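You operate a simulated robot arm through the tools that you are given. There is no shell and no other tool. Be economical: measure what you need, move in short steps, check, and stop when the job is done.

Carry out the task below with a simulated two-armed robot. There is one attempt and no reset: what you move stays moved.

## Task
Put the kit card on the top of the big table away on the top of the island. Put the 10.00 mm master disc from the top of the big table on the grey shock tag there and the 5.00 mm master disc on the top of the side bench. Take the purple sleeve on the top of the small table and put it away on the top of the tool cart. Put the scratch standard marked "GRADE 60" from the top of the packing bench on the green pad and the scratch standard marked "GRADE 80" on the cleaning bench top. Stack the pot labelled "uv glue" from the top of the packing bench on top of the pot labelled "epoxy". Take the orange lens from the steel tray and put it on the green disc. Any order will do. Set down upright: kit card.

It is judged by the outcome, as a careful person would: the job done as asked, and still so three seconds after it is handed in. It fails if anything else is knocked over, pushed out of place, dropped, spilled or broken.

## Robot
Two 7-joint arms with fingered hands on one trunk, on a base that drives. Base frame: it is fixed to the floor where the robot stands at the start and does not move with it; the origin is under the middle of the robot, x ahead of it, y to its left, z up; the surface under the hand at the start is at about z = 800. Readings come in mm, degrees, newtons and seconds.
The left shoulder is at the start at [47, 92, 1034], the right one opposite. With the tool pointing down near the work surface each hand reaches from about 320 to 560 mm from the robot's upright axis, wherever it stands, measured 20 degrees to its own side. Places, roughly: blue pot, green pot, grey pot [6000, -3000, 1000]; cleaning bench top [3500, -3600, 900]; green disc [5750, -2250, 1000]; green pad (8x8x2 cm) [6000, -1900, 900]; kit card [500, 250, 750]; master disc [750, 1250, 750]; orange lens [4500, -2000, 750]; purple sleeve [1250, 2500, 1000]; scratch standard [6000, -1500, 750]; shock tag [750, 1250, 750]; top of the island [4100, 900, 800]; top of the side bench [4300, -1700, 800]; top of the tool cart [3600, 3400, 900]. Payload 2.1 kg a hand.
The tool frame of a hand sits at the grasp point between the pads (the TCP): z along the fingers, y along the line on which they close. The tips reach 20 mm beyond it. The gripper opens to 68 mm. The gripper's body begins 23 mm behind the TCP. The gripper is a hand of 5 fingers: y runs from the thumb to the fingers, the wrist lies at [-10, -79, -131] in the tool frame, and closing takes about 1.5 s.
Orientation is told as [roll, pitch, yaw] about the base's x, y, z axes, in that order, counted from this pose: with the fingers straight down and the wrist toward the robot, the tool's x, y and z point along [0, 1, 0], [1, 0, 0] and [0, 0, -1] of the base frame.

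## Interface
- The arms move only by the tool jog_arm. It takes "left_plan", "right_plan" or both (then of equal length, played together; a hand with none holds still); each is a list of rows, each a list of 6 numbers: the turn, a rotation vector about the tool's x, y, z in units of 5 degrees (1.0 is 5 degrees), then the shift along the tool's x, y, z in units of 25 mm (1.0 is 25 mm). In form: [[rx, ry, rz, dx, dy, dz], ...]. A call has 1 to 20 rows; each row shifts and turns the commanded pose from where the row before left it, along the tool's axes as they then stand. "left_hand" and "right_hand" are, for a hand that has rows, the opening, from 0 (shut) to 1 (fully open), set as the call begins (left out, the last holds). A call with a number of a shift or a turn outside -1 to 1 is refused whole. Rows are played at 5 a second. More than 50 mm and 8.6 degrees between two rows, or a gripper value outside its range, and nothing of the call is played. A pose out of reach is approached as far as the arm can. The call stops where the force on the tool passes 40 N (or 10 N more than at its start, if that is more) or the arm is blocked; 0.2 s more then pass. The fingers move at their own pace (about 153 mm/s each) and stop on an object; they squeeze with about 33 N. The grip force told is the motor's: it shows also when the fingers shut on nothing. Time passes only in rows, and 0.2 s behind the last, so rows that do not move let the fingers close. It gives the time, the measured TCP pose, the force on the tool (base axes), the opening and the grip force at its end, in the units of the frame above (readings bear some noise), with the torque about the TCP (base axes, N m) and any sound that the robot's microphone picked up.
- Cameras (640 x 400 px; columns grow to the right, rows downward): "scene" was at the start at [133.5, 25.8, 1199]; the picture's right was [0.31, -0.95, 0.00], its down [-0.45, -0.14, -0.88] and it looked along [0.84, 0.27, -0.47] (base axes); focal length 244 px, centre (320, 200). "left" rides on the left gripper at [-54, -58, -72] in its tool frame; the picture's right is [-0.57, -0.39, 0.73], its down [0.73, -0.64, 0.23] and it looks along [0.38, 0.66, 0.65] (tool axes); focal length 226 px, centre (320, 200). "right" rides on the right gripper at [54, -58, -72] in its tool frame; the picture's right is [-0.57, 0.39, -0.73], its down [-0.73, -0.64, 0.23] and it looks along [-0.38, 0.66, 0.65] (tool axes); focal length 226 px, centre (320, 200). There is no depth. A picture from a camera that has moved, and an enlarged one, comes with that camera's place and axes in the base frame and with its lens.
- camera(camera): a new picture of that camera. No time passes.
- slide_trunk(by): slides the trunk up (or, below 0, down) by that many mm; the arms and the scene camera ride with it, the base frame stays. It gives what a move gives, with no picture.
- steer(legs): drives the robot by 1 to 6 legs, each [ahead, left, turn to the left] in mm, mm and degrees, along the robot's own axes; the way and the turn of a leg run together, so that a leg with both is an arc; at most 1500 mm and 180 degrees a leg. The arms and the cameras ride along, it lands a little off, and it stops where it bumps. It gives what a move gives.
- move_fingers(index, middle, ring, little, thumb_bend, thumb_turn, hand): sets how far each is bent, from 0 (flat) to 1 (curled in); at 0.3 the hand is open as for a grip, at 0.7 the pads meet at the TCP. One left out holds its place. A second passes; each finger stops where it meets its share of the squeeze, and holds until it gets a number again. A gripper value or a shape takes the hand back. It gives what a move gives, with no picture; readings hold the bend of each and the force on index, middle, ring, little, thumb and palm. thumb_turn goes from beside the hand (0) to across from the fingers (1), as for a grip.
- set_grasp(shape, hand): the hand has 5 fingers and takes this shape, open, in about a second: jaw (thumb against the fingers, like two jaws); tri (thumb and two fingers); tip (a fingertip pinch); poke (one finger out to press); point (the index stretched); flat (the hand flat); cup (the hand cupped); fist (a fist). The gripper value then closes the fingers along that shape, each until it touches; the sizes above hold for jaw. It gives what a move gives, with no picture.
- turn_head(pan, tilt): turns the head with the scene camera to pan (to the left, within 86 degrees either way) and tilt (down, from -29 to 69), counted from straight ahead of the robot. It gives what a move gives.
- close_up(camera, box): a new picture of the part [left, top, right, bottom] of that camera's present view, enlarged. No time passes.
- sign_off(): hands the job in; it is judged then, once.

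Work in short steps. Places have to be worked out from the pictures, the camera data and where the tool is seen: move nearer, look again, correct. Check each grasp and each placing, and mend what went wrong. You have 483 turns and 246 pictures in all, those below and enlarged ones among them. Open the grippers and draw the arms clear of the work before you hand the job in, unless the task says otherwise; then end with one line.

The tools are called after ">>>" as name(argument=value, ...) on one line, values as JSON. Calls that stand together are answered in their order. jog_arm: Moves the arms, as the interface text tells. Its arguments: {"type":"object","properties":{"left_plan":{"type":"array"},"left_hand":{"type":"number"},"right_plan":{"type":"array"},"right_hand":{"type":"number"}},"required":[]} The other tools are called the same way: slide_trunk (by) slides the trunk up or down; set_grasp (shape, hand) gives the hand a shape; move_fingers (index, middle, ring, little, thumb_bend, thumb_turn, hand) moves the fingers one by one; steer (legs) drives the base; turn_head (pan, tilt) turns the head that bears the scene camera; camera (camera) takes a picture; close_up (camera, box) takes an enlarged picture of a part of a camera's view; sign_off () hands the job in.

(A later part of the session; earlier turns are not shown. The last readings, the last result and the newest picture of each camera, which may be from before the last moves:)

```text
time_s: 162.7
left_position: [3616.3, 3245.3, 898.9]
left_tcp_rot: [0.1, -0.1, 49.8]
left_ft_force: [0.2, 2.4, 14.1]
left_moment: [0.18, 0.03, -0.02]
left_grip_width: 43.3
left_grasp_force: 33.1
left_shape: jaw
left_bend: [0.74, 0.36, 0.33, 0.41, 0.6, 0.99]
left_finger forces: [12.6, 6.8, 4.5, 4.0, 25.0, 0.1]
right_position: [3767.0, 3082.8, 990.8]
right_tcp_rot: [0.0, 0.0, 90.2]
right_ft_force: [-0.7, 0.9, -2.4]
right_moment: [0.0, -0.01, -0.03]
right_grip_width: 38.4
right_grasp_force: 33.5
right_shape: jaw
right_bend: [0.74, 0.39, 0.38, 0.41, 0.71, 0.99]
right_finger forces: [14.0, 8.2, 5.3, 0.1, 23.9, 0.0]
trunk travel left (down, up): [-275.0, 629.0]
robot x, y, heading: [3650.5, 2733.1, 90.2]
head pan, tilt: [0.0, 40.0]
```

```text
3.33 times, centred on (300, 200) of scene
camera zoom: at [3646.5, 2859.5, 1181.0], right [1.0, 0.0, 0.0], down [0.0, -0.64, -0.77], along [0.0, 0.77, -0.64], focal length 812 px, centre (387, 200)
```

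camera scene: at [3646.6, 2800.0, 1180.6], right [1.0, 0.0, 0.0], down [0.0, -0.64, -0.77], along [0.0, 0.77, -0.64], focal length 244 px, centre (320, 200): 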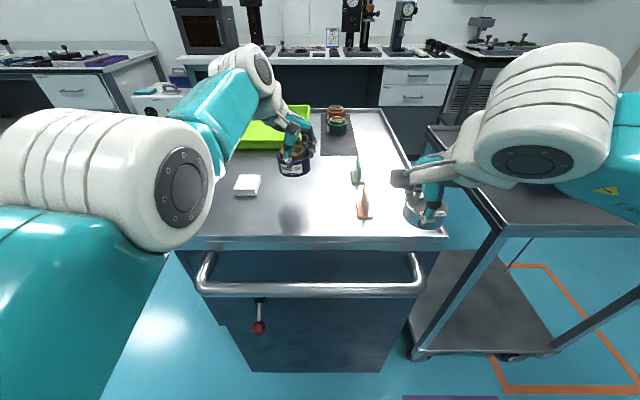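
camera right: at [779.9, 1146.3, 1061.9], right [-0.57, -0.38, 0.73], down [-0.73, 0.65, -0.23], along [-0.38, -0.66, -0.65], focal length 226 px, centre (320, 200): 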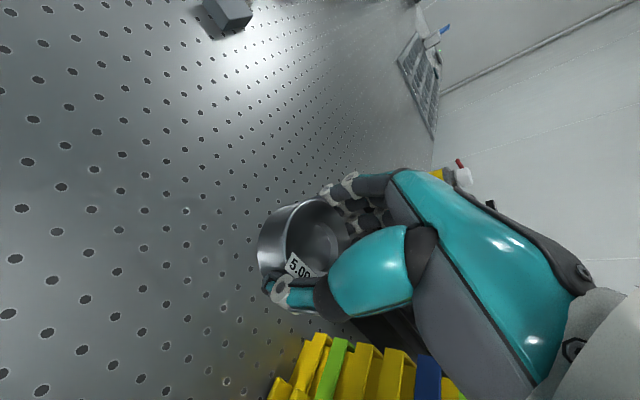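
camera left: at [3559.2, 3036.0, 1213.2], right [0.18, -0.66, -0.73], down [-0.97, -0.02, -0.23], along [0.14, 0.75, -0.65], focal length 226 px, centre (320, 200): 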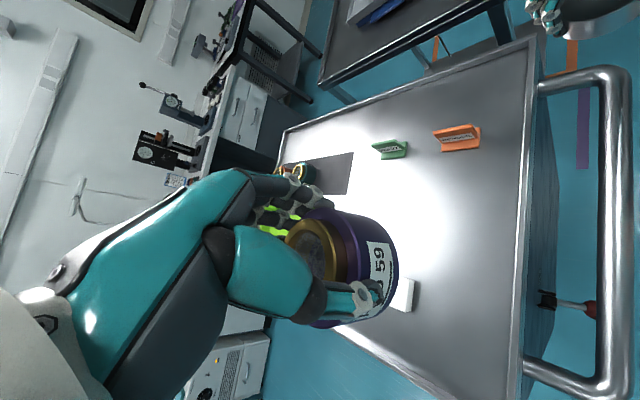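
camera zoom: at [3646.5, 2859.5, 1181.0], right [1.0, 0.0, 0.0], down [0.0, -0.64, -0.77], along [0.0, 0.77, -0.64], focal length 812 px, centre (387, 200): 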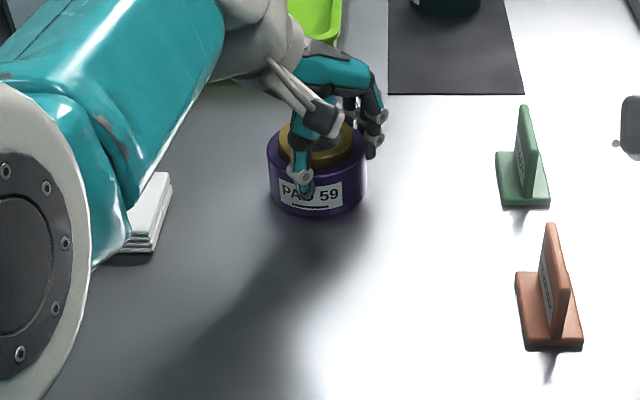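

Contact at 14 N. I open, wait, then raise the hand.

>>> jog_arm(left_plan=[[0, 0, 0, 0, 0, -0.06], [0, 0, 0, 0, 0, 0], [0, 0, 0, 0, 0, 0], [0, 0, 0, 0, 0, 0], [0, 0, 0, 0, 0, 0], [0, 0, 0, 0, 0, 0]], left_hand=1)

>>> jog_arm(left_plan=[[0, 0, 0, 0, 0, -0.4], [0, 0, 0, 0, 0, -0.8], [0, 0, 0, 0, 0, -1], [0, 0, 0, 0, 0, -1], [0, 0, 0, 0, 0, -1], [0, 0, 0, 0, 0, -1]])

>>> camera(camera="scene")

```text
time_s: 164.1
left_position: [3616.8, 3247.2, 898.1]
left_tcp_rot: [-0.1, 0.3, 49.8]
left_ft_force: [-0.6, 0.5, -0.1]
left_moment: [-0.02, -0.01, 0.02]
left_grip_width: 67.4
left_grasp_force: 0.1
left_shape: jaw
left_bend: [0.3, 0.3, 0.3, 0.3, 0.3, 0.98]
left_finger forces: [0.0, 0.1, 0.0, 0.0, 0.0, 0.1]
right_position: [3768.3, 3084.4, 991.8]
right_tcp_rot: [0.0, 0.1, 90.2]
right_ft_force: [0.1, -0.1, -1.9]
right_moment: [-0.02, 0.04, 0.01]
right_grip_width: 38.6
right_grasp_force: 32.8
right_shape: jaw
right_bend: [0.74, 0.39, 0.38, 0.41, 0.71, 0.99]
right_finger forces: [14.0, 8.1, 5.4, 0.1, 23.7, 0.0]
trunk travel left (down, up): [-275.0, 629.0]
robot x, y, heading: [3648.5, 2733.1, 90.2]
head pan, tilt: [0.0, 40.0]
```

```text
time_s: 165.5
left_position: [3614.3, 3230.2, 1024.4]
left_tcp_rot: [0.0, 0.2, 49.8]
left_ft_force: [-0.5, -0.2, -0.7]
left_moment: [-0.02, -0.04, -0.01]
left_grip_width: 67.6
left_grasp_force: 0.0
left_shape: jaw
left_bend: [0.3, 0.3, 0.3, 0.3, 0.3, 0.98]
left_finger forces: [0.0, 0.0, 0.0, 0.1, 0.0, 0.0]
left hand out of reach, approached as far as the arm can: row 4, 5, 6
right_position: [3768.0, 3084.4, 991.8]
right_tcp_rot: [0.0, 0.0, 90.2]
right_ft_force: [-0.3, 0.6, -1.8]
right_moment: [0.01, 0.01, -0.01]
right_grip_width: 38.4
right_grasp_force: 33.1
right_shape: jaw
right_bend: [0.74, 0.39, 0.38, 0.41, 0.71, 0.99]
right_finger forces: [13.9, 8.2, 5.4, 0.0, 23.8, 0.1]
trunk travel left (down, up): [-275.0, 629.0]
robot x, y, heading: [3647.4, 2727.9, 89.9]
head pan, tilt: [0.0, 40.0]
```

```text
174 pictures are left
camera scene: at [3646.4, 2860.2, 1180.7], right [1.0, 0.0, 0.0], down [0.0, -0.64, -0.77], along [0.0, 0.77, -0.64], focal length 244 px, centre (320, 200)
```

scene: 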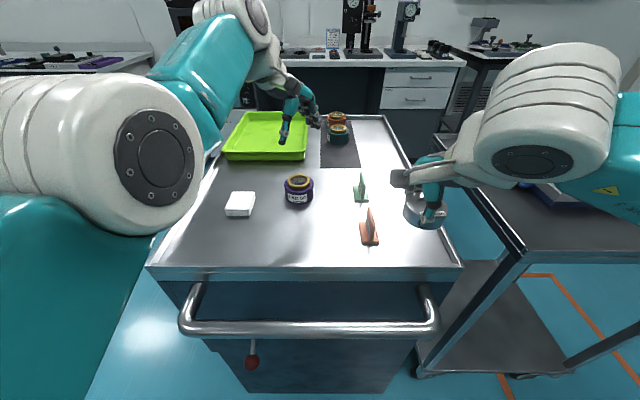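

The sleeve stands on the cart. I turn the left hand back and tuck it, then drive south past the island's west side towards the side bench.

>>> jog_arm(left_plan=[[0, 0, -1, 0, 0, 0], [0, 0, -1, 0, 0, 0], [0, 0, -1, 0, 0, 0], [0, 0, -1, 0, 0, 0], [0, 0, -1, 0, 0, 0], [0, 0, -1, 0, 0, 0], [0, 0, -1, 0, 0, 0], [0, 0, -1, 0, 0, 0], [0, 0, 0, 0, -1, 0], [0, 0, 0, 0, -1, 0], [0, 0, 0, 0, -1, 0], [0, 0, 0, 0, -1, 0]])

>>> camera(camera="right")

>>> steer(legs=[[-270, 0, 0], [0, 650, 0], [0, 0, -180], [1500, 0, 0], [1200, 0, 0]])

>>> turn_head(pan=0, tilt=15)

>>> camera(camera="scene")

>>> turn_head(pan=55, tilt=15)

>>> camera(camera="scene")

```text
time_s: 168.1
left_position: [3635.7, 3226.2, 1051.1]
left_tcp_rot: [0.1, 0.3, 90.0]
left_ft_force: [0.5, -0.6, 0.4]
left_moment: [-0.01, 0.02, 0.03]
left_grip_width: 67.7
left_grasp_force: 0.0
left_shape: jaw
left_bend: [0.3, 0.3, 0.3, 0.3, 0.3, 0.98]
left_finger forces: [0.0, 0.0, 0.0, 0.0, 0.0, 0.0]
left hand out of reach, approached as far as the arm can: row 2, 4, 9, 10, 11, 12
right_position: [3767.4, 3083.6, 991.2]
right_tcp_rot: [0.0, 0.0, 90.2]
right_ft_force: [0.4, -0.5, -1.2]
right_moment: [0.0, 0.05, 0.0]
right_grip_width: 38.4
right_grasp_force: 32.5
right_shape: jaw
right_bend: [0.74, 0.39, 0.38, 0.41, 0.71, 0.99]
right_finger forces: [14.0, 8.2, 5.5, 0.1, 23.7, 0.0]
trunk travel left (down, up): [-275.0, 629.0]
robot x, y, heading: [3645.4, 2729.4, 90.3]
head pan, tilt: [0.0, 40.0]
```

```text
173 pictures are left
camera right: at [3713.6, 3025.7, 1063.2], right [0.57, 0.39, 0.73], down [0.73, -0.64, -0.23], along [0.37, 0.66, -0.65], focal length 226 px, centre (320, 200)
```

right: 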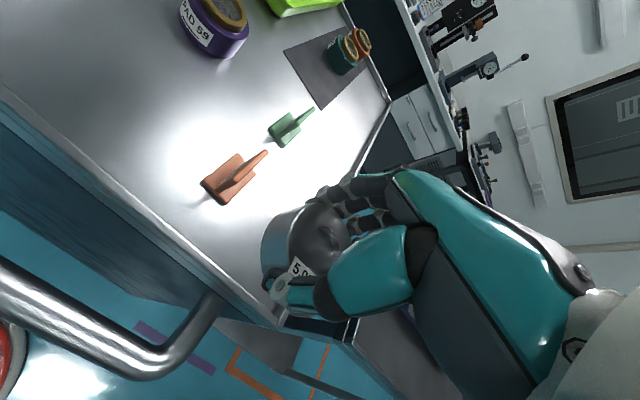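

```text
time_s: 193.2
left_position: [3052.2, -734.5, 1051.1]
left_tcp_rot: [0.2, 0.3, -90.0]
left_ft_force: [0.5, 0.5, -0.2]
left_moment: [0.01, 0.0, 0.02]
left_grip_width: 67.9
left_grasp_force: 0.1
left_shape: jaw
left_bend: [0.3, 0.3, 0.3, 0.3, 0.3, 0.98]
left_finger forces: [0.0, 0.0, 0.0, 0.0, 0.0, 0.0]
right_position: [2919.7, -591.2, 990.7]
right_tcp_rot: [0.0, 0.0, -89.8]
right_ft_force: [-0.8, 0.7, -3.0]
right_moment: [0.06, 0.0, 0.01]
right_grip_width: 37.4
right_grasp_force: 33.1
right_shape: jaw
right_bend: [0.74, 0.39, 0.38, 0.41, 0.72, 0.99]
right_finger forces: [14.3, 8.3, 5.7, 0.2, 23.5, 0.1]
trunk travel left (down, up): [-275.0, 629.0]
robot x, y, heading: [3040.9, -236.2, -89.7]
head pan, tilt: [0.0, 40.0]
```

```text
time_s: 194.1
left_position: [3051.6, -735.8, 1050.7]
left_tcp_rot: [0.0, 0.3, -90.1]
left_ft_force: [0.2, 0.2, 0.5]
left_moment: [-0.01, -0.01, -0.01]
left_grip_width: 67.7
left_grasp_force: 0.0
left_shape: jaw
left_bend: [0.3, 0.3, 0.3, 0.3, 0.3, 0.98]
left_finger forces: [0.0, 0.0, 0.1, 0.0, 0.0, 0.0]
right_position: [2919.6, -591.7, 991.7]
right_tcp_rot: [0.1, -0.1, -89.8]
right_ft_force: [-0.4, -0.5, -2.8]
right_moment: [0.02, 0.0, -0.01]
right_grip_width: 37.4
right_grasp_force: 33.3
right_shape: jaw
right_bend: [0.74, 0.39, 0.38, 0.41, 0.72, 0.99]
right_finger forces: [14.4, 8.3, 5.7, 0.1, 23.6, 0.0]
trunk travel left (down, up): [-275.0, 629.0]
robot x, y, heading: [3039.7, -238.0, -89.6]
head pan, tilt: [0.0, 15.0]
```

```text
172 pictures are left
camera scene: at [3039.1, -381.2, 1220.1], right [-1.0, 0.0, 0.0], down [0.0, 0.26, -0.97], along [0.0, -0.97, -0.26], focal length 244 px, centre (320, 200)
```

scene: 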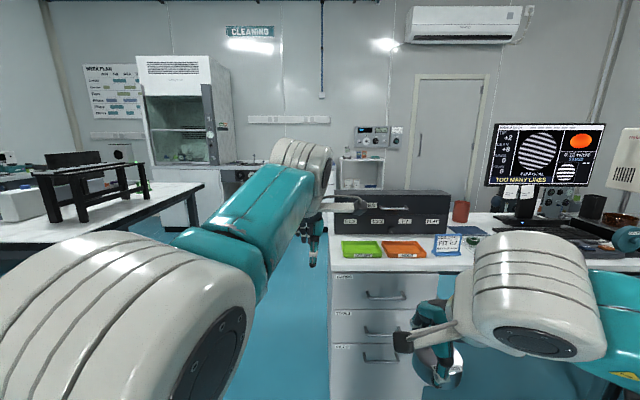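

```text
time_s: 195.4
left_position: [3050.9, -734.7, 1051.3]
left_tcp_rot: [0.1, 0.3, -90.0]
left_ft_force: [-0.5, -0.1, -0.5]
left_moment: [0.0, -0.01, 0.04]
left_grip_width: 67.7
left_grasp_force: 0.1
left_shape: jaw
left_bend: [0.3, 0.3, 0.3, 0.3, 0.3, 0.98]
left_finger forces: [0.0, 0.0, 0.0, 0.1, 0.1, 0.0]
right_position: [2920.5, -592.1, 990.3]
right_tcp_rot: [-0.1, 0.0, -89.8]
right_ft_force: [0.0, 0.6, -3.5]
right_moment: [0.03, 0.02, 0.04]
right_grip_width: 37.6
right_grasp_force: 32.9
right_shape: jaw
right_bend: [0.74, 0.39, 0.38, 0.41, 0.72, 0.99]
right_finger forces: [14.3, 8.4, 5.7, 0.2, 23.4, 0.0]
trunk travel left (down, up): [-275.0, 629.0]
robot x, y, heading: [3040.8, -236.2, -89.9]
head pan, tilt: [55.0, 15.0]
```

```text
171 pictures are left
camera scene: at [3115.5, -341.1, 1220.2], right [-0.57, -0.82, 0.0], down [-0.21, 0.15, -0.97], along [0.79, -0.55, -0.26], focal length 244 px, centre (320, 200)
```

scene: 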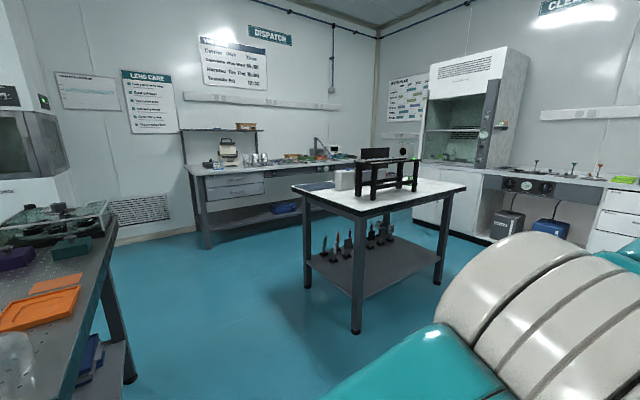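

The side bench (white top, about x 4020–4610, y -1250 to -2160, z≈800) stands ahead left. I zoom on it and on the dispatch bench beyond.

>>> close_up(camera="scene", box=[280, 130, 480, 255])

>>> close_up(camera="scene", box=[180, 110, 380, 235])

```text
3.20 times, centred on (380, 192) of scene
camera zoom: at [3115.5, -341.1, 1220.2], right [-0.57, -0.82, 0.0], down [-0.21, 0.15, -0.97], along [0.79, -0.55, -0.26], focal length 780 px, centre (128, 224)
```

zoom: 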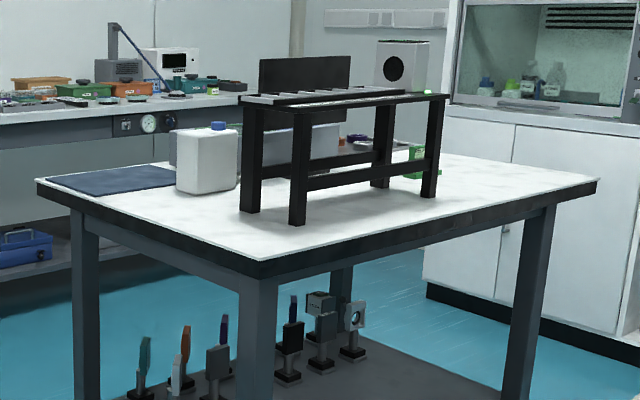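

```text
3.20 times, centred on (280, 172) of scene
camera zoom: at [3115.5, -341.1, 1220.2], right [-0.57, -0.82, 0.0], down [-0.21, 0.15, -0.97], along [0.79, -0.55, -0.26], focal length 780 px, centre (448, 288)
```

zoom: 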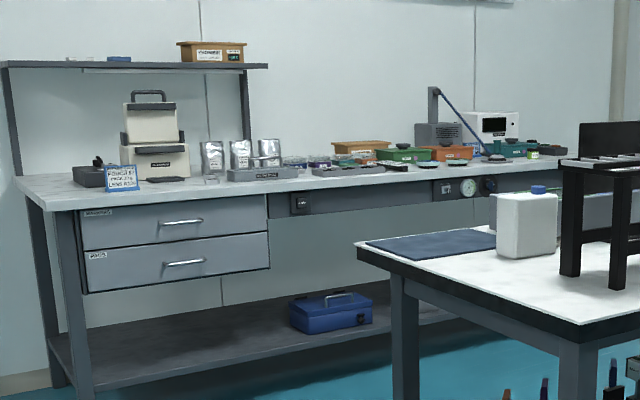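

I go round to the bench's west side, facing +x, to place the disc on its clear near corner.

>>> steer(legs=[[450, 400, 0], [0, 0, 90], [0, -800, 0]])

>>> turn_head(pan=0, tilt=25)

>>> camera(camera="scene")

```text
time_s: 206.4
left_position: [3941.4, -1456.7, 1051.0]
left_tcp_rot: [0.1, 0.4, 0.2]
left_ft_force: [-0.5, -0.3, -0.1]
left_moment: [0.0, -0.05, -0.01]
left_grip_width: 67.9
left_grasp_force: 0.0
left_shape: jaw
left_bend: [0.3, 0.3, 0.3, 0.3, 0.3, 0.98]
left_finger forces: [0.1, 0.0, 0.0, 0.0, 0.1, 0.0]
right_position: [3798.5, -1588.2, 991.5]
right_tcp_rot: [0.0, 0.0, 0.6]
right_ft_force: [-0.2, 0.1, -2.1]
right_moment: [-0.01, 0.02, -0.01]
right_grip_width: 37.0
right_grasp_force: 32.7
right_shape: jaw
right_bend: [0.74, 0.39, 0.38, 0.41, 0.73, 0.99]
right_finger forces: [14.4, 8.5, 5.7, 0.2, 23.3, 0.0]
trunk travel left (down, up): [-275.0, 629.0]
robot x, y, heading: [3443.4, -1469.3, 0.4]
head pan, tilt: [55.0, 15.0]
```

```text
time_s: 207.7
left_position: [3941.2, -1455.7, 1050.8]
left_tcp_rot: [0.1, 0.3, 0.2]
left_ft_force: [-0.6, 1.0, -0.7]
left_moment: [0.01, 0.0, 0.0]
left_grip_width: 67.5
left_grasp_force: 0.0
left_shape: jaw
left_bend: [0.3, 0.3, 0.3, 0.3, 0.3, 0.98]
left_finger forces: [0.1, 0.0, 0.1, 0.0, 0.0, 0.0]
right_position: [3799.1, -1590.0, 990.9]
right_tcp_rot: [0.0, 0.1, 0.5]
right_ft_force: [0.2, -0.3, -3.1]
right_moment: [0.0, 0.0, -0.01]
right_grip_width: 37.1
right_grasp_force: 32.8
right_shape: jaw
right_bend: [0.74, 0.39, 0.38, 0.41, 0.73, 0.99]
right_finger forces: [14.5, 8.3, 5.7, 0.2, 23.3, 0.0]
trunk travel left (down, up): [-275.0, 629.0]
robot x, y, heading: [3445.8, -1472.1, 0.6]
head pan, tilt: [0.0, 25.0]
```

```text
168 pictures are left
camera scene: at [3582.5, -1472.4, 1204.0], right [0.01, -1.0, 0.0], down [-0.42, 0.0, -0.91], along [0.91, 0.01, -0.42], focal length 244 px, centre (320, 200)
```

scene: 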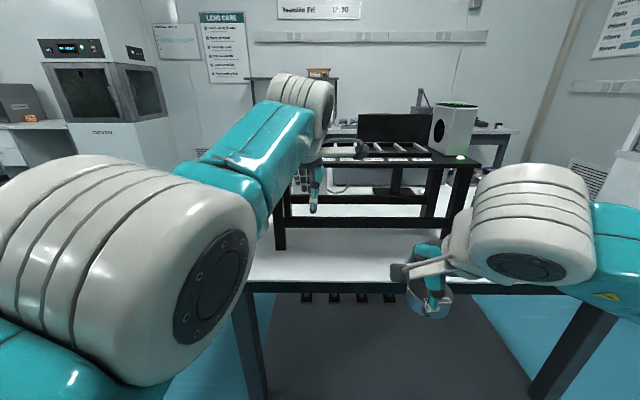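

The bench edge is at x≈3990, with a free strip before the black stand (x≥4140, about 1050 high). I pull the left hand back well clear of the stand first.

>>> jog_arm(left_plan=[[0, 0, 0, 0.5, -1, 0.5], [0, 0, 0, 0.5, -1, 0.5], [0, 0, 0, 0.5, -1, 0.5], [0, 0, 0, 0.5, -1, 0.5], [0, 0, 0, 0.5, -1, 0], [0, 0, 0, 0.5, -1, 0]])

```text
time_s: 209.1
left_position: [3937.6, -1449.6, 1063.7]
left_tcp_rot: [0.1, 0.5, 0.2]
left_ft_force: [0.4, 0.0, -0.7]
left_moment: [0.0, 0.05, -0.02]
left_grip_width: 67.6
left_grasp_force: 0.1
left_shape: jaw
left_bend: [0.3, 0.3, 0.3, 0.3, 0.3, 0.98]
left_finger forces: [0.0, 0.0, 0.0, 0.0, 0.1, 0.0]
left hand out of reach, approached as far as the arm can: row 1, 2, 3, 4, 5, 6
right_position: [3799.2, -1589.6, 991.0]
right_tcp_rot: [0.1, 0.0, 0.5]
right_ft_force: [0.4, -0.3, -2.6]
right_moment: [0.01, 0.01, -0.01]
right_grip_width: 37.0
right_grasp_force: 33.7
right_shape: jaw
right_bend: [0.74, 0.39, 0.38, 0.41, 0.73, 0.99]
right_finger forces: [14.4, 8.4, 5.9, 0.2, 23.4, 0.0]
trunk travel left (down, up): [-275.0, 629.0]
robot x, y, heading: [3442.3, -1469.3, 0.5]
head pan, tilt: [0.0, 25.0]
```

The left arm seems caught at a joint limit. I try moving it lower and outward to free it.

>>> jog_arm(left_plan=[[0, 0, 0, 1, 0, 1], [0, 0, 0, 1, 0, 1], [0, 0, 0, 1, 0, 1], [0, 0, 0, 1, 0, 0], [0, 0, 0, 0, 0, 0]])

>>> camera(camera="scene")

```text
time_s: 210.3
left_position: [3975.7, -1358.8, 999.1]
left_tcp_rot: [0.1, 0.3, 0.2]
left_ft_force: [-0.4, -0.7, -0.5]
left_moment: [0.04, -0.02, 0.01]
left_grip_width: 67.6
left_grasp_force: 0.1
left_shape: jaw
left_bend: [0.3, 0.3, 0.3, 0.3, 0.3, 0.98]
left_finger forces: [0.0, 0.0, 0.0, 0.0, 0.0, 0.0]
left hand out of reach, approached as far as the arm can: row 1, 2, 3
right_position: [3799.2, -1589.8, 991.1]
right_tcp_rot: [-0.1, -0.1, 0.5]
right_ft_force: [0.6, -1.2, -3.2]
right_moment: [0.03, -0.01, -0.02]
right_grip_width: 37.0
right_grasp_force: 32.9
right_shape: jaw
right_bend: [0.74, 0.39, 0.38, 0.41, 0.73, 0.99]
right_finger forces: [14.3, 8.4, 5.7, 0.1, 23.4, 0.1]
trunk travel left (down, up): [-275.0, 629.0]
robot x, y, heading: [3446.9, -1470.9, 0.2]
head pan, tilt: [0.0, 25.0]
```

```text
167 pictures are left
camera scene: at [3582.5, -1472.4, 1204.0], right [0.01, -1.0, 0.0], down [-0.42, 0.0, -0.91], along [0.91, 0.01, -0.42], focal length 244 px, centre (320, 200)
```

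scene: 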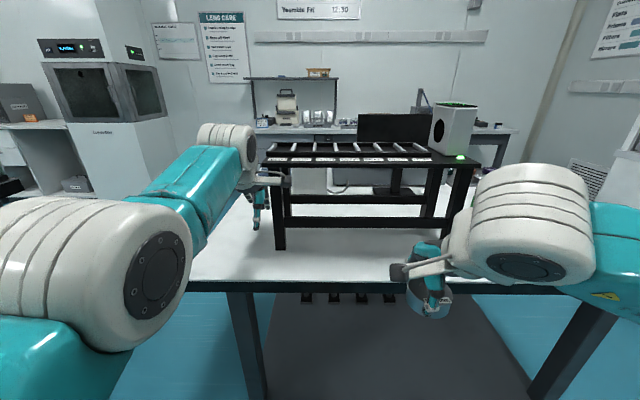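

The left hand responds again, so I pull it back.

>>> jog_arm(left_plan=[[0, 0, 0, 0.2, -1, 0], [0, 0, 0, 0.2, -1, 0], [0, 0, 0, 0.2, -1, 0], [0, 0, 0, 0.2, -1, -0.3], [0, 0, 0, 0.2, -1, -0.3], [0, 0, 0, 0.2, -1, -0.3], [0, 0, 0, 0, 0, 0]])

```text
time_s: 211.9
left_position: [3959.0, -1337.5, 1056.2]
left_tcp_rot: [0.1, 0.3, 0.2]
left_ft_force: [-0.3, 0.1, 0.6]
left_moment: [0.03, 0.01, -0.03]
left_grip_width: 67.7
left_grasp_force: 0.0
left_shape: jaw
left_bend: [0.3, 0.3, 0.3, 0.3, 0.3, 0.98]
left_finger forces: [0.0, 0.0, 0.0, 0.1, 0.0, 0.0]
left hand out of reach, approached as far as the arm can: row 1, 2, 3, 4, 5, 6
right_position: [3798.8, -1589.2, 992.5]
right_tcp_rot: [0.0, 0.0, 0.5]
right_ft_force: [-0.3, 1.0, -2.0]
right_moment: [0.08, 0.01, 0.01]
right_grip_width: 36.7
right_grasp_force: 32.4
right_shape: jaw
right_bend: [0.74, 0.39, 0.38, 0.41, 0.73, 0.99]
right_finger forces: [14.4, 8.4, 5.8, 0.2, 23.5, 0.0]
trunk travel left (down, up): [-275.0, 629.0]
robot x, y, heading: [3442.4, -1471.8, 0.2]
head pan, tilt: [0.0, 25.0]
```

A joint is at its limit in this posture. I back away from the bench and try to unwind it by going lower with a yaw change.

>>> steer(legs=[[-150, 0, 0]])

>>> jog_arm(left_plan=[[0, 0, 0, 0, 1, 1], [0, 0, 0, 0, 1, 1], [0, 0, 0, 0, 1, 1], [0, 0, 0, 0, 1, 1], [0, 0, 0, 0, 1, 1], [0, 0, 0, 0, 1, 1], [0, 0, 0, 0, 0, 1], [0, 0, 0, 0, 0, 1], [0, 0, 0, 0, 0, 0]])

>>> camera(camera="scene")

```text
time_s: 213.2
left_position: [3811.0, -1339.6, 1057.4]
left_tcp_rot: [0.1, 0.4, 0.2]
left_ft_force: [-0.3, -0.6, 0.7]
left_moment: [0.0, -0.07, 0.02]
left_grip_width: 67.8
left_grasp_force: 0.0
left_shape: jaw
left_bend: [0.3, 0.3, 0.3, 0.3, 0.3, 0.98]
left_finger forces: [0.1, 0.0, 0.0, 0.0, 0.0, 0.1]
right_position: [3651.3, -1591.1, 990.3]
right_tcp_rot: [0.0, 0.0, 0.5]
right_ft_force: [0.2, 0.6, -3.0]
right_moment: [0.04, 0.05, -0.01]
right_grip_width: 37.2
right_grasp_force: 33.2
right_shape: jaw
right_bend: [0.74, 0.39, 0.38, 0.41, 0.73, 0.99]
right_finger forces: [14.4, 8.3, 5.8, 0.2, 23.5, 0.1]
trunk travel left (down, up): [-275.0, 629.0]
robot x, y, heading: [3295.0, -1473.9, 0.2]
head pan, tilt: [0.0, 25.0]
```

```text
time_s: 215.2
left_position: [3840.1, -1337.5, 865.4]
left_tcp_rot: [0.0, 0.3, 0.2]
left_ft_force: [0.4, 0.6, 0.2]
left_moment: [0.01, -0.02, -0.04]
left_grip_width: 67.5
left_grasp_force: 0.1
left_shape: jaw
left_bend: [0.3, 0.3, 0.3, 0.3, 0.3, 0.98]
left_finger forces: [0.0, 0.0, 0.0, 0.0, 0.1, 0.0]
left hand out of reach, approached as far as the arm can: row 1, 2, 3, 4, 5, 6
right_position: [3651.1, -1591.0, 990.8]
right_tcp_rot: [0.0, 0.0, 0.6]
right_ft_force: [0.0, 0.7, -1.7]
right_moment: [0.02, -0.01, -0.02]
right_grip_width: 37.1
right_grasp_force: 32.9
right_shape: jaw
right_bend: [0.74, 0.39, 0.38, 0.41, 0.73, 0.99]
right_finger forces: [14.5, 8.3, 5.9, 0.1, 23.5, 0.0]
trunk travel left (down, up): [-275.0, 629.0]
robot x, y, heading: [3293.7, -1471.4, 0.4]
head pan, tilt: [0.0, 25.0]
```

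```text
166 pictures are left
camera scene: at [3433.9, -1473.9, 1204.0], right [0.01, -1.0, 0.0], down [-0.42, 0.0, -0.91], along [0.91, 0.01, -0.42], focal length 244 px, centre (320, 200)
```

scene: 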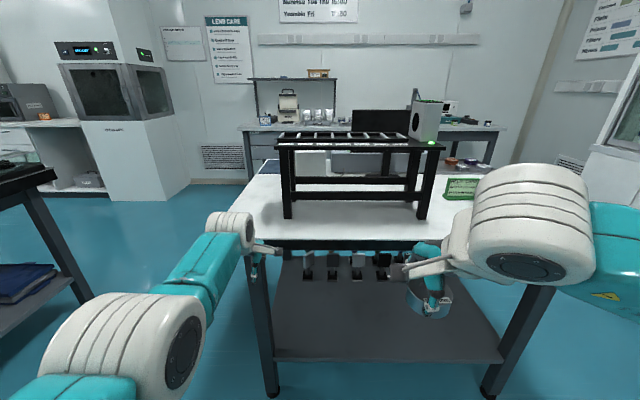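

I try retracting from here at the lower height.

>>> jog_arm(left_plan=[[0, 0, 0, 0.2, -1, 0], [0, 0, 0, 0.2, -1, 0], [0, 0, 0, 0.2, -1, 0], [0, 0, 0, 0.2, -1, 0], [0, 0, 0, 0, 0, 0]])

```text
time_s: 216.4
left_position: [3741.4, -1317.4, 866.1]
left_tcp_rot: [0.1, 0.5, 0.2]
left_ft_force: [0.7, -0.5, -0.9]
left_moment: [0.01, -0.01, 0.02]
left_grip_width: 67.7
left_grasp_force: 0.1
left_shape: jaw
left_bend: [0.3, 0.3, 0.3, 0.3, 0.3, 0.98]
left_finger forces: [0.1, 0.1, 0.1, 0.0, 0.0, 0.0]
right_position: [3651.4, -1591.1, 990.7]
right_tcp_rot: [0.0, 0.1, 0.6]
right_ft_force: [-0.1, 0.4, -3.2]
right_moment: [0.02, 0.05, 0.02]
right_grip_width: 36.6
right_grasp_force: 33.2
right_shape: jaw
right_bend: [0.74, 0.39, 0.38, 0.41, 0.73, 0.99]
right_finger forces: [14.3, 8.4, 5.9, 0.3, 23.6, 0.0]
trunk travel left (down, up): [-275.0, 629.0]
robot x, y, heading: [3294.1, -1472.9, 0.4]
head pan, tilt: [0.0, 25.0]
```

It moves freely. I continue back and outward, then up.

>>> jog_arm(left_plan=[[0, 0, 0, 0.7, -1, 0], [0, 0, 0, 0.7, -1, 0], [0, 0, 0, 0.7, -1, 0], [0, 0, 0, 0.7, -1, -0.5], [0, 0, 0, 0.2, -0.5, -1], [0, 0, 0, 0, 0, -1], [0, 0, 0, 0, 0, -1], [0, 0, 0, 0, 0, -1], [0, 0, 0, 0, 0, -1], [0, 0, 0, 0, 0, 0]])

>>> camera(camera="scene")

```text
time_s: 218.6
left_position: [3628.9, -1243.0, 1004.9]
left_tcp_rot: [0.1, 0.4, 0.2]
left_ft_force: [-1.3, -0.7, 0.0]
left_moment: [-0.03, -0.03, -0.04]
left_grip_width: 67.8
left_grasp_force: 0.1
left_shape: jaw
left_bend: [0.3, 0.3, 0.3, 0.3, 0.3, 0.98]
left_finger forces: [0.0, 0.0, 0.0, 0.0, 0.1, 0.0]
right_position: [3649.9, -1590.7, 990.8]
right_tcp_rot: [0.0, 0.0, 0.5]
right_ft_force: [1.5, 0.4, -3.1]
right_moment: [0.03, 0.02, 0.0]
right_grip_width: 36.5
right_grasp_force: 32.8
right_shape: jaw
right_bend: [0.74, 0.39, 0.38, 0.41, 0.74, 0.99]
right_finger forces: [14.3, 8.4, 6.1, 0.3, 23.7, 0.1]
trunk travel left (down, up): [-275.0, 629.0]
robot x, y, heading: [3295.7, -1470.5, 0.6]
head pan, tilt: [0.0, 25.0]
```

```text
165 pictures are left
camera scene: at [3433.8, -1473.8, 1204.0], right [0.01, -1.0, 0.0], down [-0.42, 0.0, -0.91], along [0.91, 0.01, -0.42], focal length 244 px, centre (320, 200)
```

scene: 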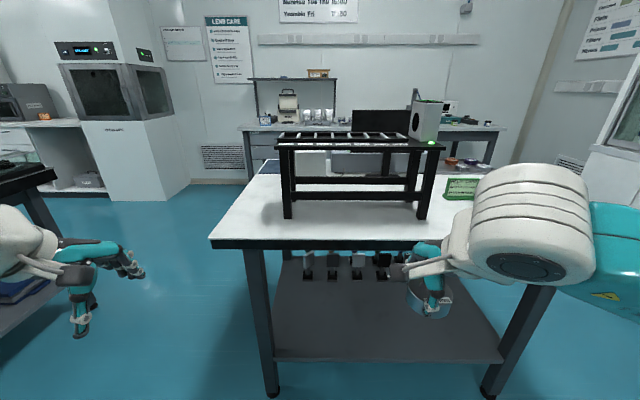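

The left arm is free. I zoom on the items behind the stand, then drive up to place the disc.

>>> close_up(camera="scene", box=[400, 130, 520, 210])

>>> steer(legs=[[320, 0, 0]])

>>> turn_head(pan=-20, tilt=35)

>>> camera(camera="scene")

```text
5.00 times, centred on (460, 170) of scene
camera zoom: at [3433.8, -1473.8, 1204.0], right [0.01, -1.0, 0.0], down [-0.42, 0.0, -0.91], along [0.91, 0.01, -0.42], focal length 1218 px, centre (-380, 350)
```

zoom: 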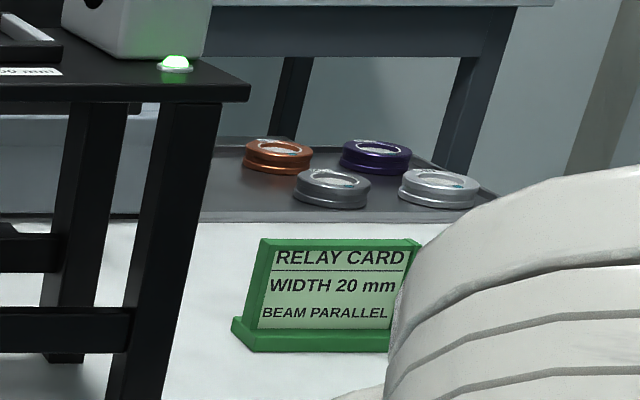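

```text
time_s: 220.7
left_position: [3945.5, -1242.8, 1002.8]
left_tcp_rot: [0.1, 0.3, -0.3]
left_ft_force: [-0.4, 0.5, -0.2]
left_moment: [-0.01, -0.02, 0.02]
left_grip_width: 67.7
left_grasp_force: 0.0
left_shape: jaw
left_bend: [0.3, 0.3, 0.3, 0.3, 0.3, 0.98]
left_finger forces: [0.0, 0.1, 0.0, 0.1, 0.0, 0.0]
right_position: [3963.8, -1591.4, 991.2]
right_tcp_rot: [0.1, 0.0, 0.1]
right_ft_force: [0.1, 0.7, -2.7]
right_moment: [0.05, 0.01, -0.01]
right_grip_width: 36.4
right_grasp_force: 33.5
right_shape: jaw
right_bend: [0.74, 0.39, 0.38, 0.41, 0.74, 0.99]
right_finger forces: [14.3, 8.4, 6.0, 0.3, 23.7, 0.0]
trunk travel left (down, up): [-275.0, 629.0]
robot x, y, heading: [3607.0, -1472.2, 0.1]
head pan, tilt: [0.0, 25.0]
```

```text
time_s: 221.6
left_position: [3942.7, -1243.9, 1003.9]
left_tcp_rot: [0.1, 0.4, -0.2]
left_ft_force: [-0.4, -0.1, -0.2]
left_moment: [0.0, 0.05, 0.0]
left_grip_width: 67.7
left_grasp_force: 0.1
left_shape: jaw
left_bend: [0.3, 0.3, 0.3, 0.3, 0.3, 0.98]
left_finger forces: [0.1, 0.0, 0.1, 0.1, 0.1, 0.0]
right_position: [3963.4, -1592.1, 991.3]
right_tcp_rot: [-0.1, 0.1, 0.1]
right_ft_force: [0.8, -0.1, -2.7]
right_moment: [-0.01, -0.03, 0.01]
right_grip_width: 36.5
right_grasp_force: 33.1
right_shape: jaw
right_bend: [0.74, 0.39, 0.38, 0.41, 0.74, 0.99]
right_finger forces: [14.3, 8.3, 6.0, 0.3, 23.7, 0.0]
trunk travel left (down, up): [-275.0, 629.0]
robot x, y, heading: [3612.9, -1473.0, 0.2]
head pan, tilt: [-20.0, 35.0]
```

```text
163 pictures are left
camera scene: at [3738.7, -1503.1, 1188.3], right [-0.34, -0.94, 0.0], down [-0.54, 0.19, -0.82], along [0.77, -0.28, -0.57], focal length 244 px, centre (320, 200)
```

scene: 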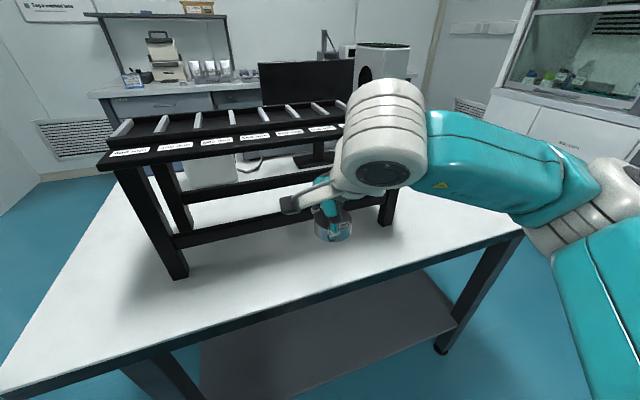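

The steel tray with the orange lens is further along this bench. The stand's front legs are at x≈4116, so I put the disc down in the free strip at about (4045, -1600).

>>> jog_arm(right_plan=[[0, 0, 0, -0.1, 0.8, 0.5], [0, 0, 0, -0.1, 0.8, 0.8], [0, 0, 0, -0.1, 0.8, 0.9], [0, 0, 0, 0, 0.8, 0.9], [0, 0, 0, 0, 0, 0.9], [0, 0, 0, 0, 0, 0.9], [0, 0, 0, 0, 0, 0.6], [0, 0, 0, 0, 0, 0]])

>>> camera(camera="scene")

>>> camera(camera="right")

```text
time_s: 223.1
left_position: [3942.8, -1241.8, 1005.1]
left_tcp_rot: [0.0, 0.3, -0.1]
left_ft_force: [0.5, -0.3, 0.9]
left_moment: [-0.01, 0.01, 0.02]
left_grip_width: 67.9
left_grasp_force: 0.1
left_shape: jaw
left_bend: [0.3, 0.3, 0.3, 0.3, 0.3, 0.98]
left_finger forces: [0.0, 0.0, 0.0, 0.1, 0.0, 0.1]
right_position: [4046.0, -1596.5, 870.5]
right_tcp_rot: [0.4, -1.5, 0.1]
right_ft_force: [-1.7, -0.2, 25.5]
right_moment: [0.02, -0.11, 0.0]
right_grip_width: 36.9
right_grasp_force: 32.7
right_shape: jaw
right_bend: [0.75, 0.38, 0.37, 0.44, 0.78, 0.98]
right_finger forces: [14.2, 7.5, 6.0, 1.4, 25.6, 0.0]
trunk travel left (down, up): [-275.0, 629.0]
robot x, y, heading: [3615.1, -1471.2, 0.2]
head pan, tilt: [-20.0, 35.0]
stopped in row 7 (right hand): the force on the tool passed its limit at 59 N (the readings are from after the stop); the commanded pose is now the measured one
```

```text
162 pictures are left
camera scene: at [3736.5, -1502.6, 1188.8], right [-0.34, -0.94, 0.0], down [-0.54, 0.19, -0.82], along [0.77, -0.28, -0.57], focal length 244 px, centre (320, 200)
```

scene: 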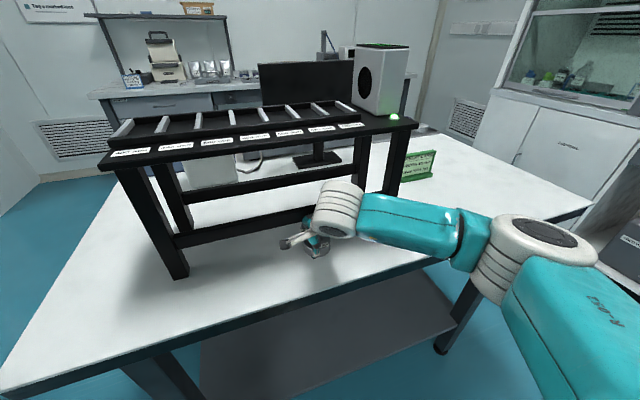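

```text
161 pictures are left
camera right: at [3985.8, -1542.4, 940.5], right [0.37, -0.57, 0.73], down [-0.63, -0.73, -0.25], along [0.68, -0.37, -0.63], focal length 226 px, centre (320, 200)
```

right: 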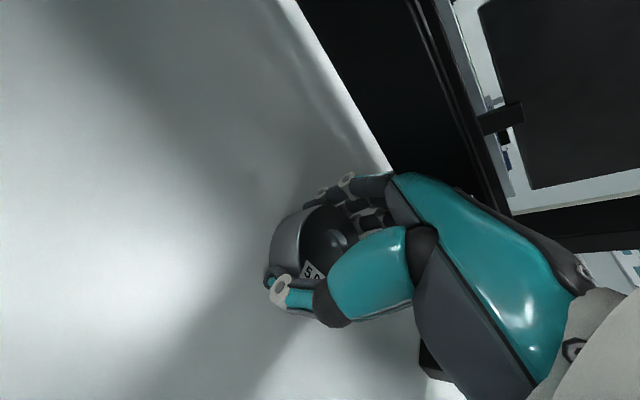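

The bench is higher than thought (z≈847) and the disc has touched down. I relieve the load, release and lift.

>>> jog_arm(right_plan=[[0, 0, 0, 0, 0, -0.08], [0, 0, 0, 0, 0, 0]])

>>> jog_arm(right_plan=[[0, 0, 0, 0, 0, 0], [0, 0, 0, 0, 0, 0], [0, 0, 0, 0, 0, 0], [0, 0, 0, 0, 0, 0], [0, 0, 0, 0, 0, 0], [0, 0, 0, 0, 0, 0]], right_hand=1)

>>> jog_arm(right_plan=[[0, 0, 0, 0, 0, -0.6], [0, 0, 0, 0, -0.3, -1], [0, 0, 0, 0, -1, -0.8], [0, 0, 0, 0, -1, -0.8], [0, 0, 0, 0, -1, -0.8], [0, 0, 0, 0, -1, -0.5]])

>>> camera(camera="scene")

```text
time_s: 223.7
left_position: [3944.5, -1242.0, 1004.5]
left_tcp_rot: [-0.1, 0.3, -0.2]
left_ft_force: [-0.5, -0.6, 0.2]
left_moment: [0.01, 0.02, 0.04]
left_grip_width: 67.5
left_grasp_force: 0.1
left_shape: jaw
left_bend: [0.3, 0.3, 0.3, 0.3, 0.3, 0.98]
left_finger forces: [0.0, 0.0, 0.1, 0.1, 0.1, 0.0]
right_position: [4045.6, -1595.9, 869.7]
right_tcp_rot: [0.5, -1.3, 0.3]
right_ft_force: [1.9, 1.2, 23.1]
right_moment: [0.01, -0.15, 0.04]
right_grip_width: 36.8
right_grasp_force: 32.7
right_shape: jaw
right_bend: [0.75, 0.38, 0.37, 0.44, 0.78, 0.98]
right_finger forces: [15.8, 8.2, 6.3, 1.4, 25.0, 0.0]
trunk travel left (down, up): [-275.0, 629.0]
robot x, y, heading: [3610.9, -1472.5, 0.2]
head pan, tilt: [-20.0, 35.0]
```

```text
time_s: 224.3
left_position: [3945.3, -1243.7, 1003.6]
left_tcp_rot: [0.2, 0.3, -0.2]
left_ft_force: [0.2, 0.3, -0.3]
left_moment: [-0.03, -0.01, -0.02]
left_grip_width: 68.0
left_grasp_force: 0.1
left_shape: jaw
left_bend: [0.3, 0.3, 0.3, 0.3, 0.3, 0.98]
left_finger forces: [0.0, 0.0, 0.0, 0.1, 0.1, 0.0]
right_position: [4048.3, -1596.2, 869.3]
right_tcp_rot: [0.5, -1.5, 0.1]
right_ft_force: [0.4, 0.1, 0.4]
right_moment: [-0.02, 0.01, -0.02]
right_grip_width: 67.7
right_grasp_force: 0.1
right_shape: jaw
right_bend: [0.3, 0.3, 0.3, 0.3, 0.3, 0.98]
right_finger forces: [0.0, 0.0, 0.0, 0.0, 0.2, 0.1]
trunk travel left (down, up): [-275.0, 629.0]
robot x, y, heading: [3606.8, -1468.2, 0.2]
head pan, tilt: [-20.0, 35.0]
stopped in row 2 (right hand): the force on the tool passed its limit at 42 N (the readings are from after the stop); the commanded pose is now the measured one
```

```text
time_s: 225.7
left_position: [3945.9, -1243.2, 1004.6]
left_tcp_rot: [0.1, 0.4, -0.2]
left_ft_force: [-0.6, -0.3, 0.5]
left_moment: [-0.02, 0.0, -0.01]
left_grip_width: 67.8
left_grasp_force: 0.0
left_shape: jaw
left_bend: [0.3, 0.3, 0.3, 0.3, 0.3, 0.98]
left_finger forces: [0.1, 0.0, 0.0, 0.0, 0.0, 0.0]
right_position: [3936.6, -1596.4, 978.6]
right_tcp_rot: [0.4, -1.3, 0.2]
right_ft_force: [-0.6, -0.3, 0.4]
right_moment: [-0.02, -0.02, -0.03]
right_grip_width: 67.9
right_grasp_force: 0.1
right_shape: jaw
right_bend: [0.3, 0.3, 0.3, 0.3, 0.3, 0.98]
right_finger forces: [0.1, 0.0, 0.0, 0.0, 0.1, 0.0]
trunk travel left (down, up): [-275.0, 629.0]
robot x, y, heading: [3607.5, -1469.6, 0.4]
head pan, tilt: [-20.0, 35.0]
```

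```text
160 pictures are left
camera scene: at [3738.6, -1503.1, 1188.3], right [-0.34, -0.94, 0.0], down [-0.54, 0.19, -0.82], along [0.77, -0.28, -0.57], focal length 244 px, centre (320, 200)
```

scene: 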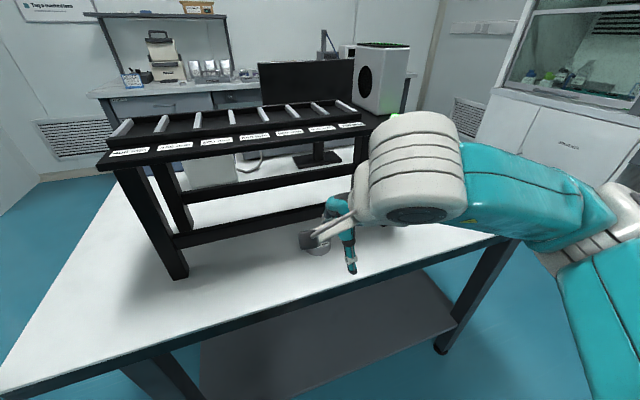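

The disc stands on the side bench. I zoom to confirm, then go round to the bench's south side for the lens tray.

>>> steer(legs=[[-180, 0, 0], [0, -1100, 0]])

>>> turn_head(pan=0, tilt=15)

>>> camera(camera="scene")

>>> turn_head(pan=55, tilt=20)

>>> camera(camera="scene")

```text
time_s: 232.5
left_position: [3769.3, -2353.9, 1003.5]
left_tcp_rot: [0.0, 0.4, 0.0]
left_ft_force: [0.2, 0.2, -0.5]
left_moment: [-0.02, -0.01, -0.01]
left_grip_width: 67.8
left_grasp_force: 0.0
left_shape: jaw
left_bend: [0.3, 0.3, 0.3, 0.3, 0.3, 0.98]
left_finger forces: [0.0, 0.1, 0.0, 0.1, 0.0, 0.0]
right_position: [3763.1, -2708.9, 978.8]
right_tcp_rot: [0.5, -1.3, 0.4]
right_ft_force: [0.3, -0.6, 0.1]
right_moment: [0.0, -0.01, 0.0]
right_grip_width: 67.8
right_grasp_force: 0.0
right_shape: jaw
right_bend: [0.3, 0.3, 0.3, 0.3, 0.3, 0.98]
right_finger forces: [0.0, 0.0, 0.0, 0.0, 0.0, 0.0]
trunk travel left (down, up): [-275.0, 629.0]
robot x, y, heading: [3433.8, -2586.6, 0.5]
head pan, tilt: [-20.0, 35.0]
```

```text
time_s: 233.3
left_position: [3768.7, -2355.4, 1004.4]
left_tcp_rot: [0.1, 0.3, 0.0]
left_ft_force: [1.0, 0.4, 0.0]
left_moment: [-0.01, -0.05, -0.01]
left_grip_width: 67.8
left_grasp_force: 0.2
left_shape: jaw
left_bend: [0.3, 0.3, 0.3, 0.3, 0.3, 0.98]
left_finger forces: [0.0, 0.0, 0.0, 0.0, 0.0, 0.0]
right_position: [3763.5, -2709.1, 979.3]
right_tcp_rot: [0.6, -1.3, 0.4]
right_ft_force: [0.9, 0.4, 0.2]
right_moment: [-0.03, 0.01, -0.02]
right_grip_width: 67.7
right_grasp_force: 0.0
right_shape: jaw
right_bend: [0.3, 0.3, 0.3, 0.3, 0.3, 0.98]
right_finger forces: [0.0, 0.1, 0.1, 0.0, 0.1, 0.0]
trunk travel left (down, up): [-275.0, 629.0]
robot x, y, heading: [3430.3, -2580.7, 0.5]
head pan, tilt: [0.0, 15.0]
```

```text
159 pictures are left
camera scene: at [3574.7, -2586.2, 1220.2], right [0.01, -1.0, 0.0], down [-0.26, 0.0, -0.97], along [0.97, 0.01, -0.26], focal length 244 px, centre (320, 200)
```

scene: 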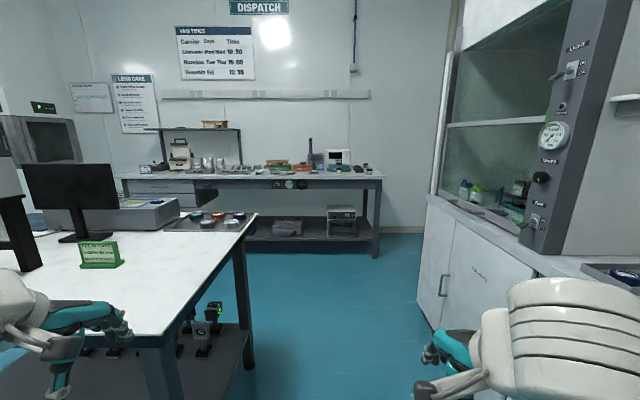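

```text
time_s: 234.6
left_position: [3768.0, -2356.5, 1004.5]
left_tcp_rot: [0.1, 0.3, 0.1]
left_ft_force: [-0.5, 0.6, 0.3]
left_moment: [-0.01, -0.01, 0.01]
left_grip_width: 67.8
left_grasp_force: 0.1
left_shape: jaw
left_bend: [0.3, 0.3, 0.3, 0.3, 0.3, 0.98]
left_finger forces: [0.0, 0.1, 0.0, 0.0, 0.1, 0.0]
right_position: [3763.5, -2708.6, 978.7]
right_tcp_rot: [0.5, -1.4, 0.3]
right_ft_force: [0.4, -0.3, 0.1]
right_moment: [0.01, -0.02, 0.01]
right_grip_width: 68.2
right_grasp_force: 0.0
right_shape: jaw
right_bend: [0.3, 0.3, 0.3, 0.3, 0.3, 0.98]
right_finger forces: [0.0, 0.0, 0.0, 0.1, 0.1, 0.0]
trunk travel left (down, up): [-275.0, 629.0]
robot x, y, heading: [3433.9, -2585.2, 0.1]
head pan, tilt: [55.0, 20.0]
```

```text
158 pictures are left
camera scene: at [3534.2, -2510.2, 1212.1], right [0.82, -0.57, 0.0], down [-0.19, -0.28, -0.94], along [0.53, 0.77, -0.34], focal length 244 px, centre (320, 200)
```

scene: 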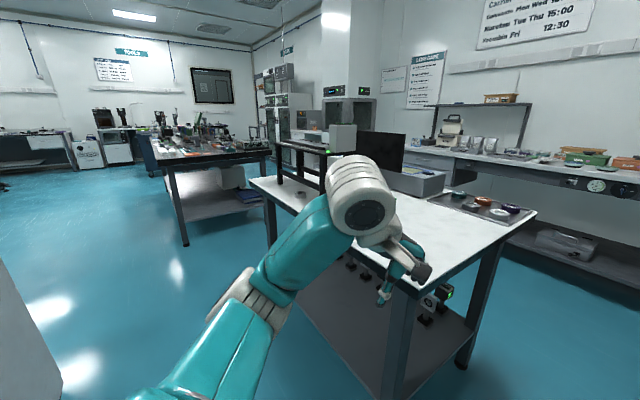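

Triangulated, the orange lens is at about (4632, -2121, 870), 140 mm from the bench's south edge. I drive to the south side and face it.

>>> steer(legs=[[0, -130, 0], [1090, 0, 0], [0, 0, 90], [100, 0, 0]])

>>> turn_head(pan=-10, tilt=35)

>>> camera(camera="scene")

```text
time_s: 245.7
left_position: [4306.1, -2276.9, 1004.3]
left_tcp_rot: [0.1, 0.4, 90.2]
left_ft_force: [-0.3, -0.3, 0.0]
left_moment: [-0.02, 0.0, 0.0]
left_grip_width: 67.8
left_grasp_force: 0.1
left_shape: jaw
left_bend: [0.3, 0.3, 0.3, 0.3, 0.3, 0.98]
left_finger forces: [0.1, 0.0, 0.1, 0.0, 0.0, 0.0]
right_position: [4660.0, -2283.7, 977.9]
right_tcp_rot: [0.5, -1.4, 90.3]
right_ft_force: [0.7, -0.6, 0.8]
right_moment: [-0.02, 0.03, -0.03]
right_grip_width: 67.8
right_grasp_force: 0.0
right_shape: jaw
right_bend: [0.3, 0.3, 0.3, 0.3, 0.3, 0.98]
right_finger forces: [0.1, 0.0, 0.0, 0.1, 0.0, 0.1]
trunk travel left (down, up): [-275.0, 629.0]
robot x, y, heading: [4533.3, -2609.3, 90.6]
head pan, tilt: [55.0, 20.0]
```

```text
time_s: 247.0
left_position: [4304.5, -2277.2, 1003.9]
left_tcp_rot: [0.2, 0.4, 90.1]
left_ft_force: [0.7, -1.0, 0.2]
left_moment: [-0.01, -0.03, 0.03]
left_grip_width: 67.8
left_grasp_force: 0.0
left_shape: jaw
left_bend: [0.3, 0.3, 0.3, 0.3, 0.3, 0.98]
left_finger forces: [0.0, 0.0, 0.0, 0.1, 0.0, 0.0]
right_position: [4660.5, -2282.5, 978.5]
right_tcp_rot: [0.5, -1.4, 90.5]
right_ft_force: [-0.1, 0.1, 0.3]
right_moment: [0.03, 0.0, 0.0]
right_grip_width: 67.6
right_grasp_force: 0.1
right_shape: jaw
right_bend: [0.3, 0.3, 0.3, 0.3, 0.3, 0.98]
right_finger forces: [0.0, 0.0, 0.1, 0.0, 0.0, 0.0]
trunk travel left (down, up): [-275.0, 629.0]
robot x, y, heading: [4537.6, -2610.6, 90.4]
head pan, tilt: [-10.0, 35.0]
```

```text
157 pictures are left
camera scene: at [4548.6, -2480.2, 1188.3], right [0.99, -0.16, 0.0], down [-0.09, -0.57, -0.82], along [0.14, 0.81, -0.57], focal length 244 px, centre (320, 200)
```

scene: 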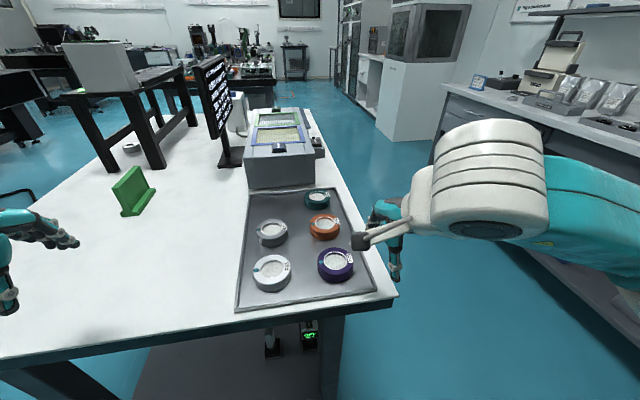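

The orange lens is clear in the tray. I zoom for its size and the gaps around it.

>>> close_up(camera="scene", box=[230, 170, 390, 310])

>>> camera(camera="right")

```text
2.86 times, centred on (310, 240) of scene
camera zoom: at [4548.6, -2480.2, 1188.3], right [0.99, -0.16, 0.0], down [-0.09, -0.57, -0.82], along [0.14, 0.81, -0.57], focal length 696 px, centre (349, 86)
```

zoom: 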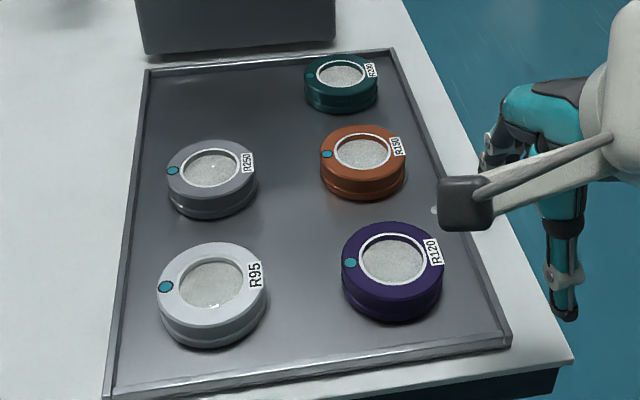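

```text
155 pictures are left
camera right: at [4606.3, -2344.7, 1049.7], right [0.57, 0.37, 0.73], down [0.74, -0.63, -0.25], along [0.37, 0.68, -0.63], focal length 226 px, centre (320, 200)
```

right: 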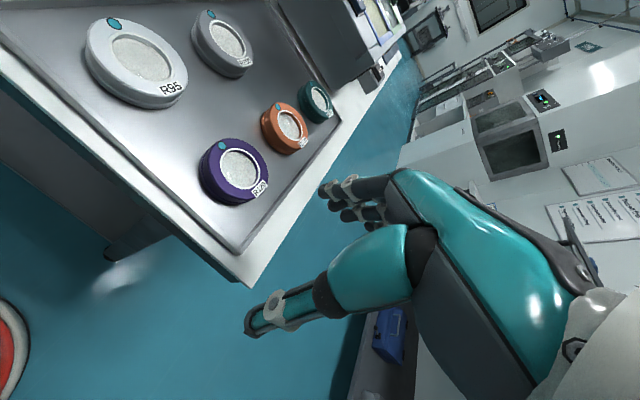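

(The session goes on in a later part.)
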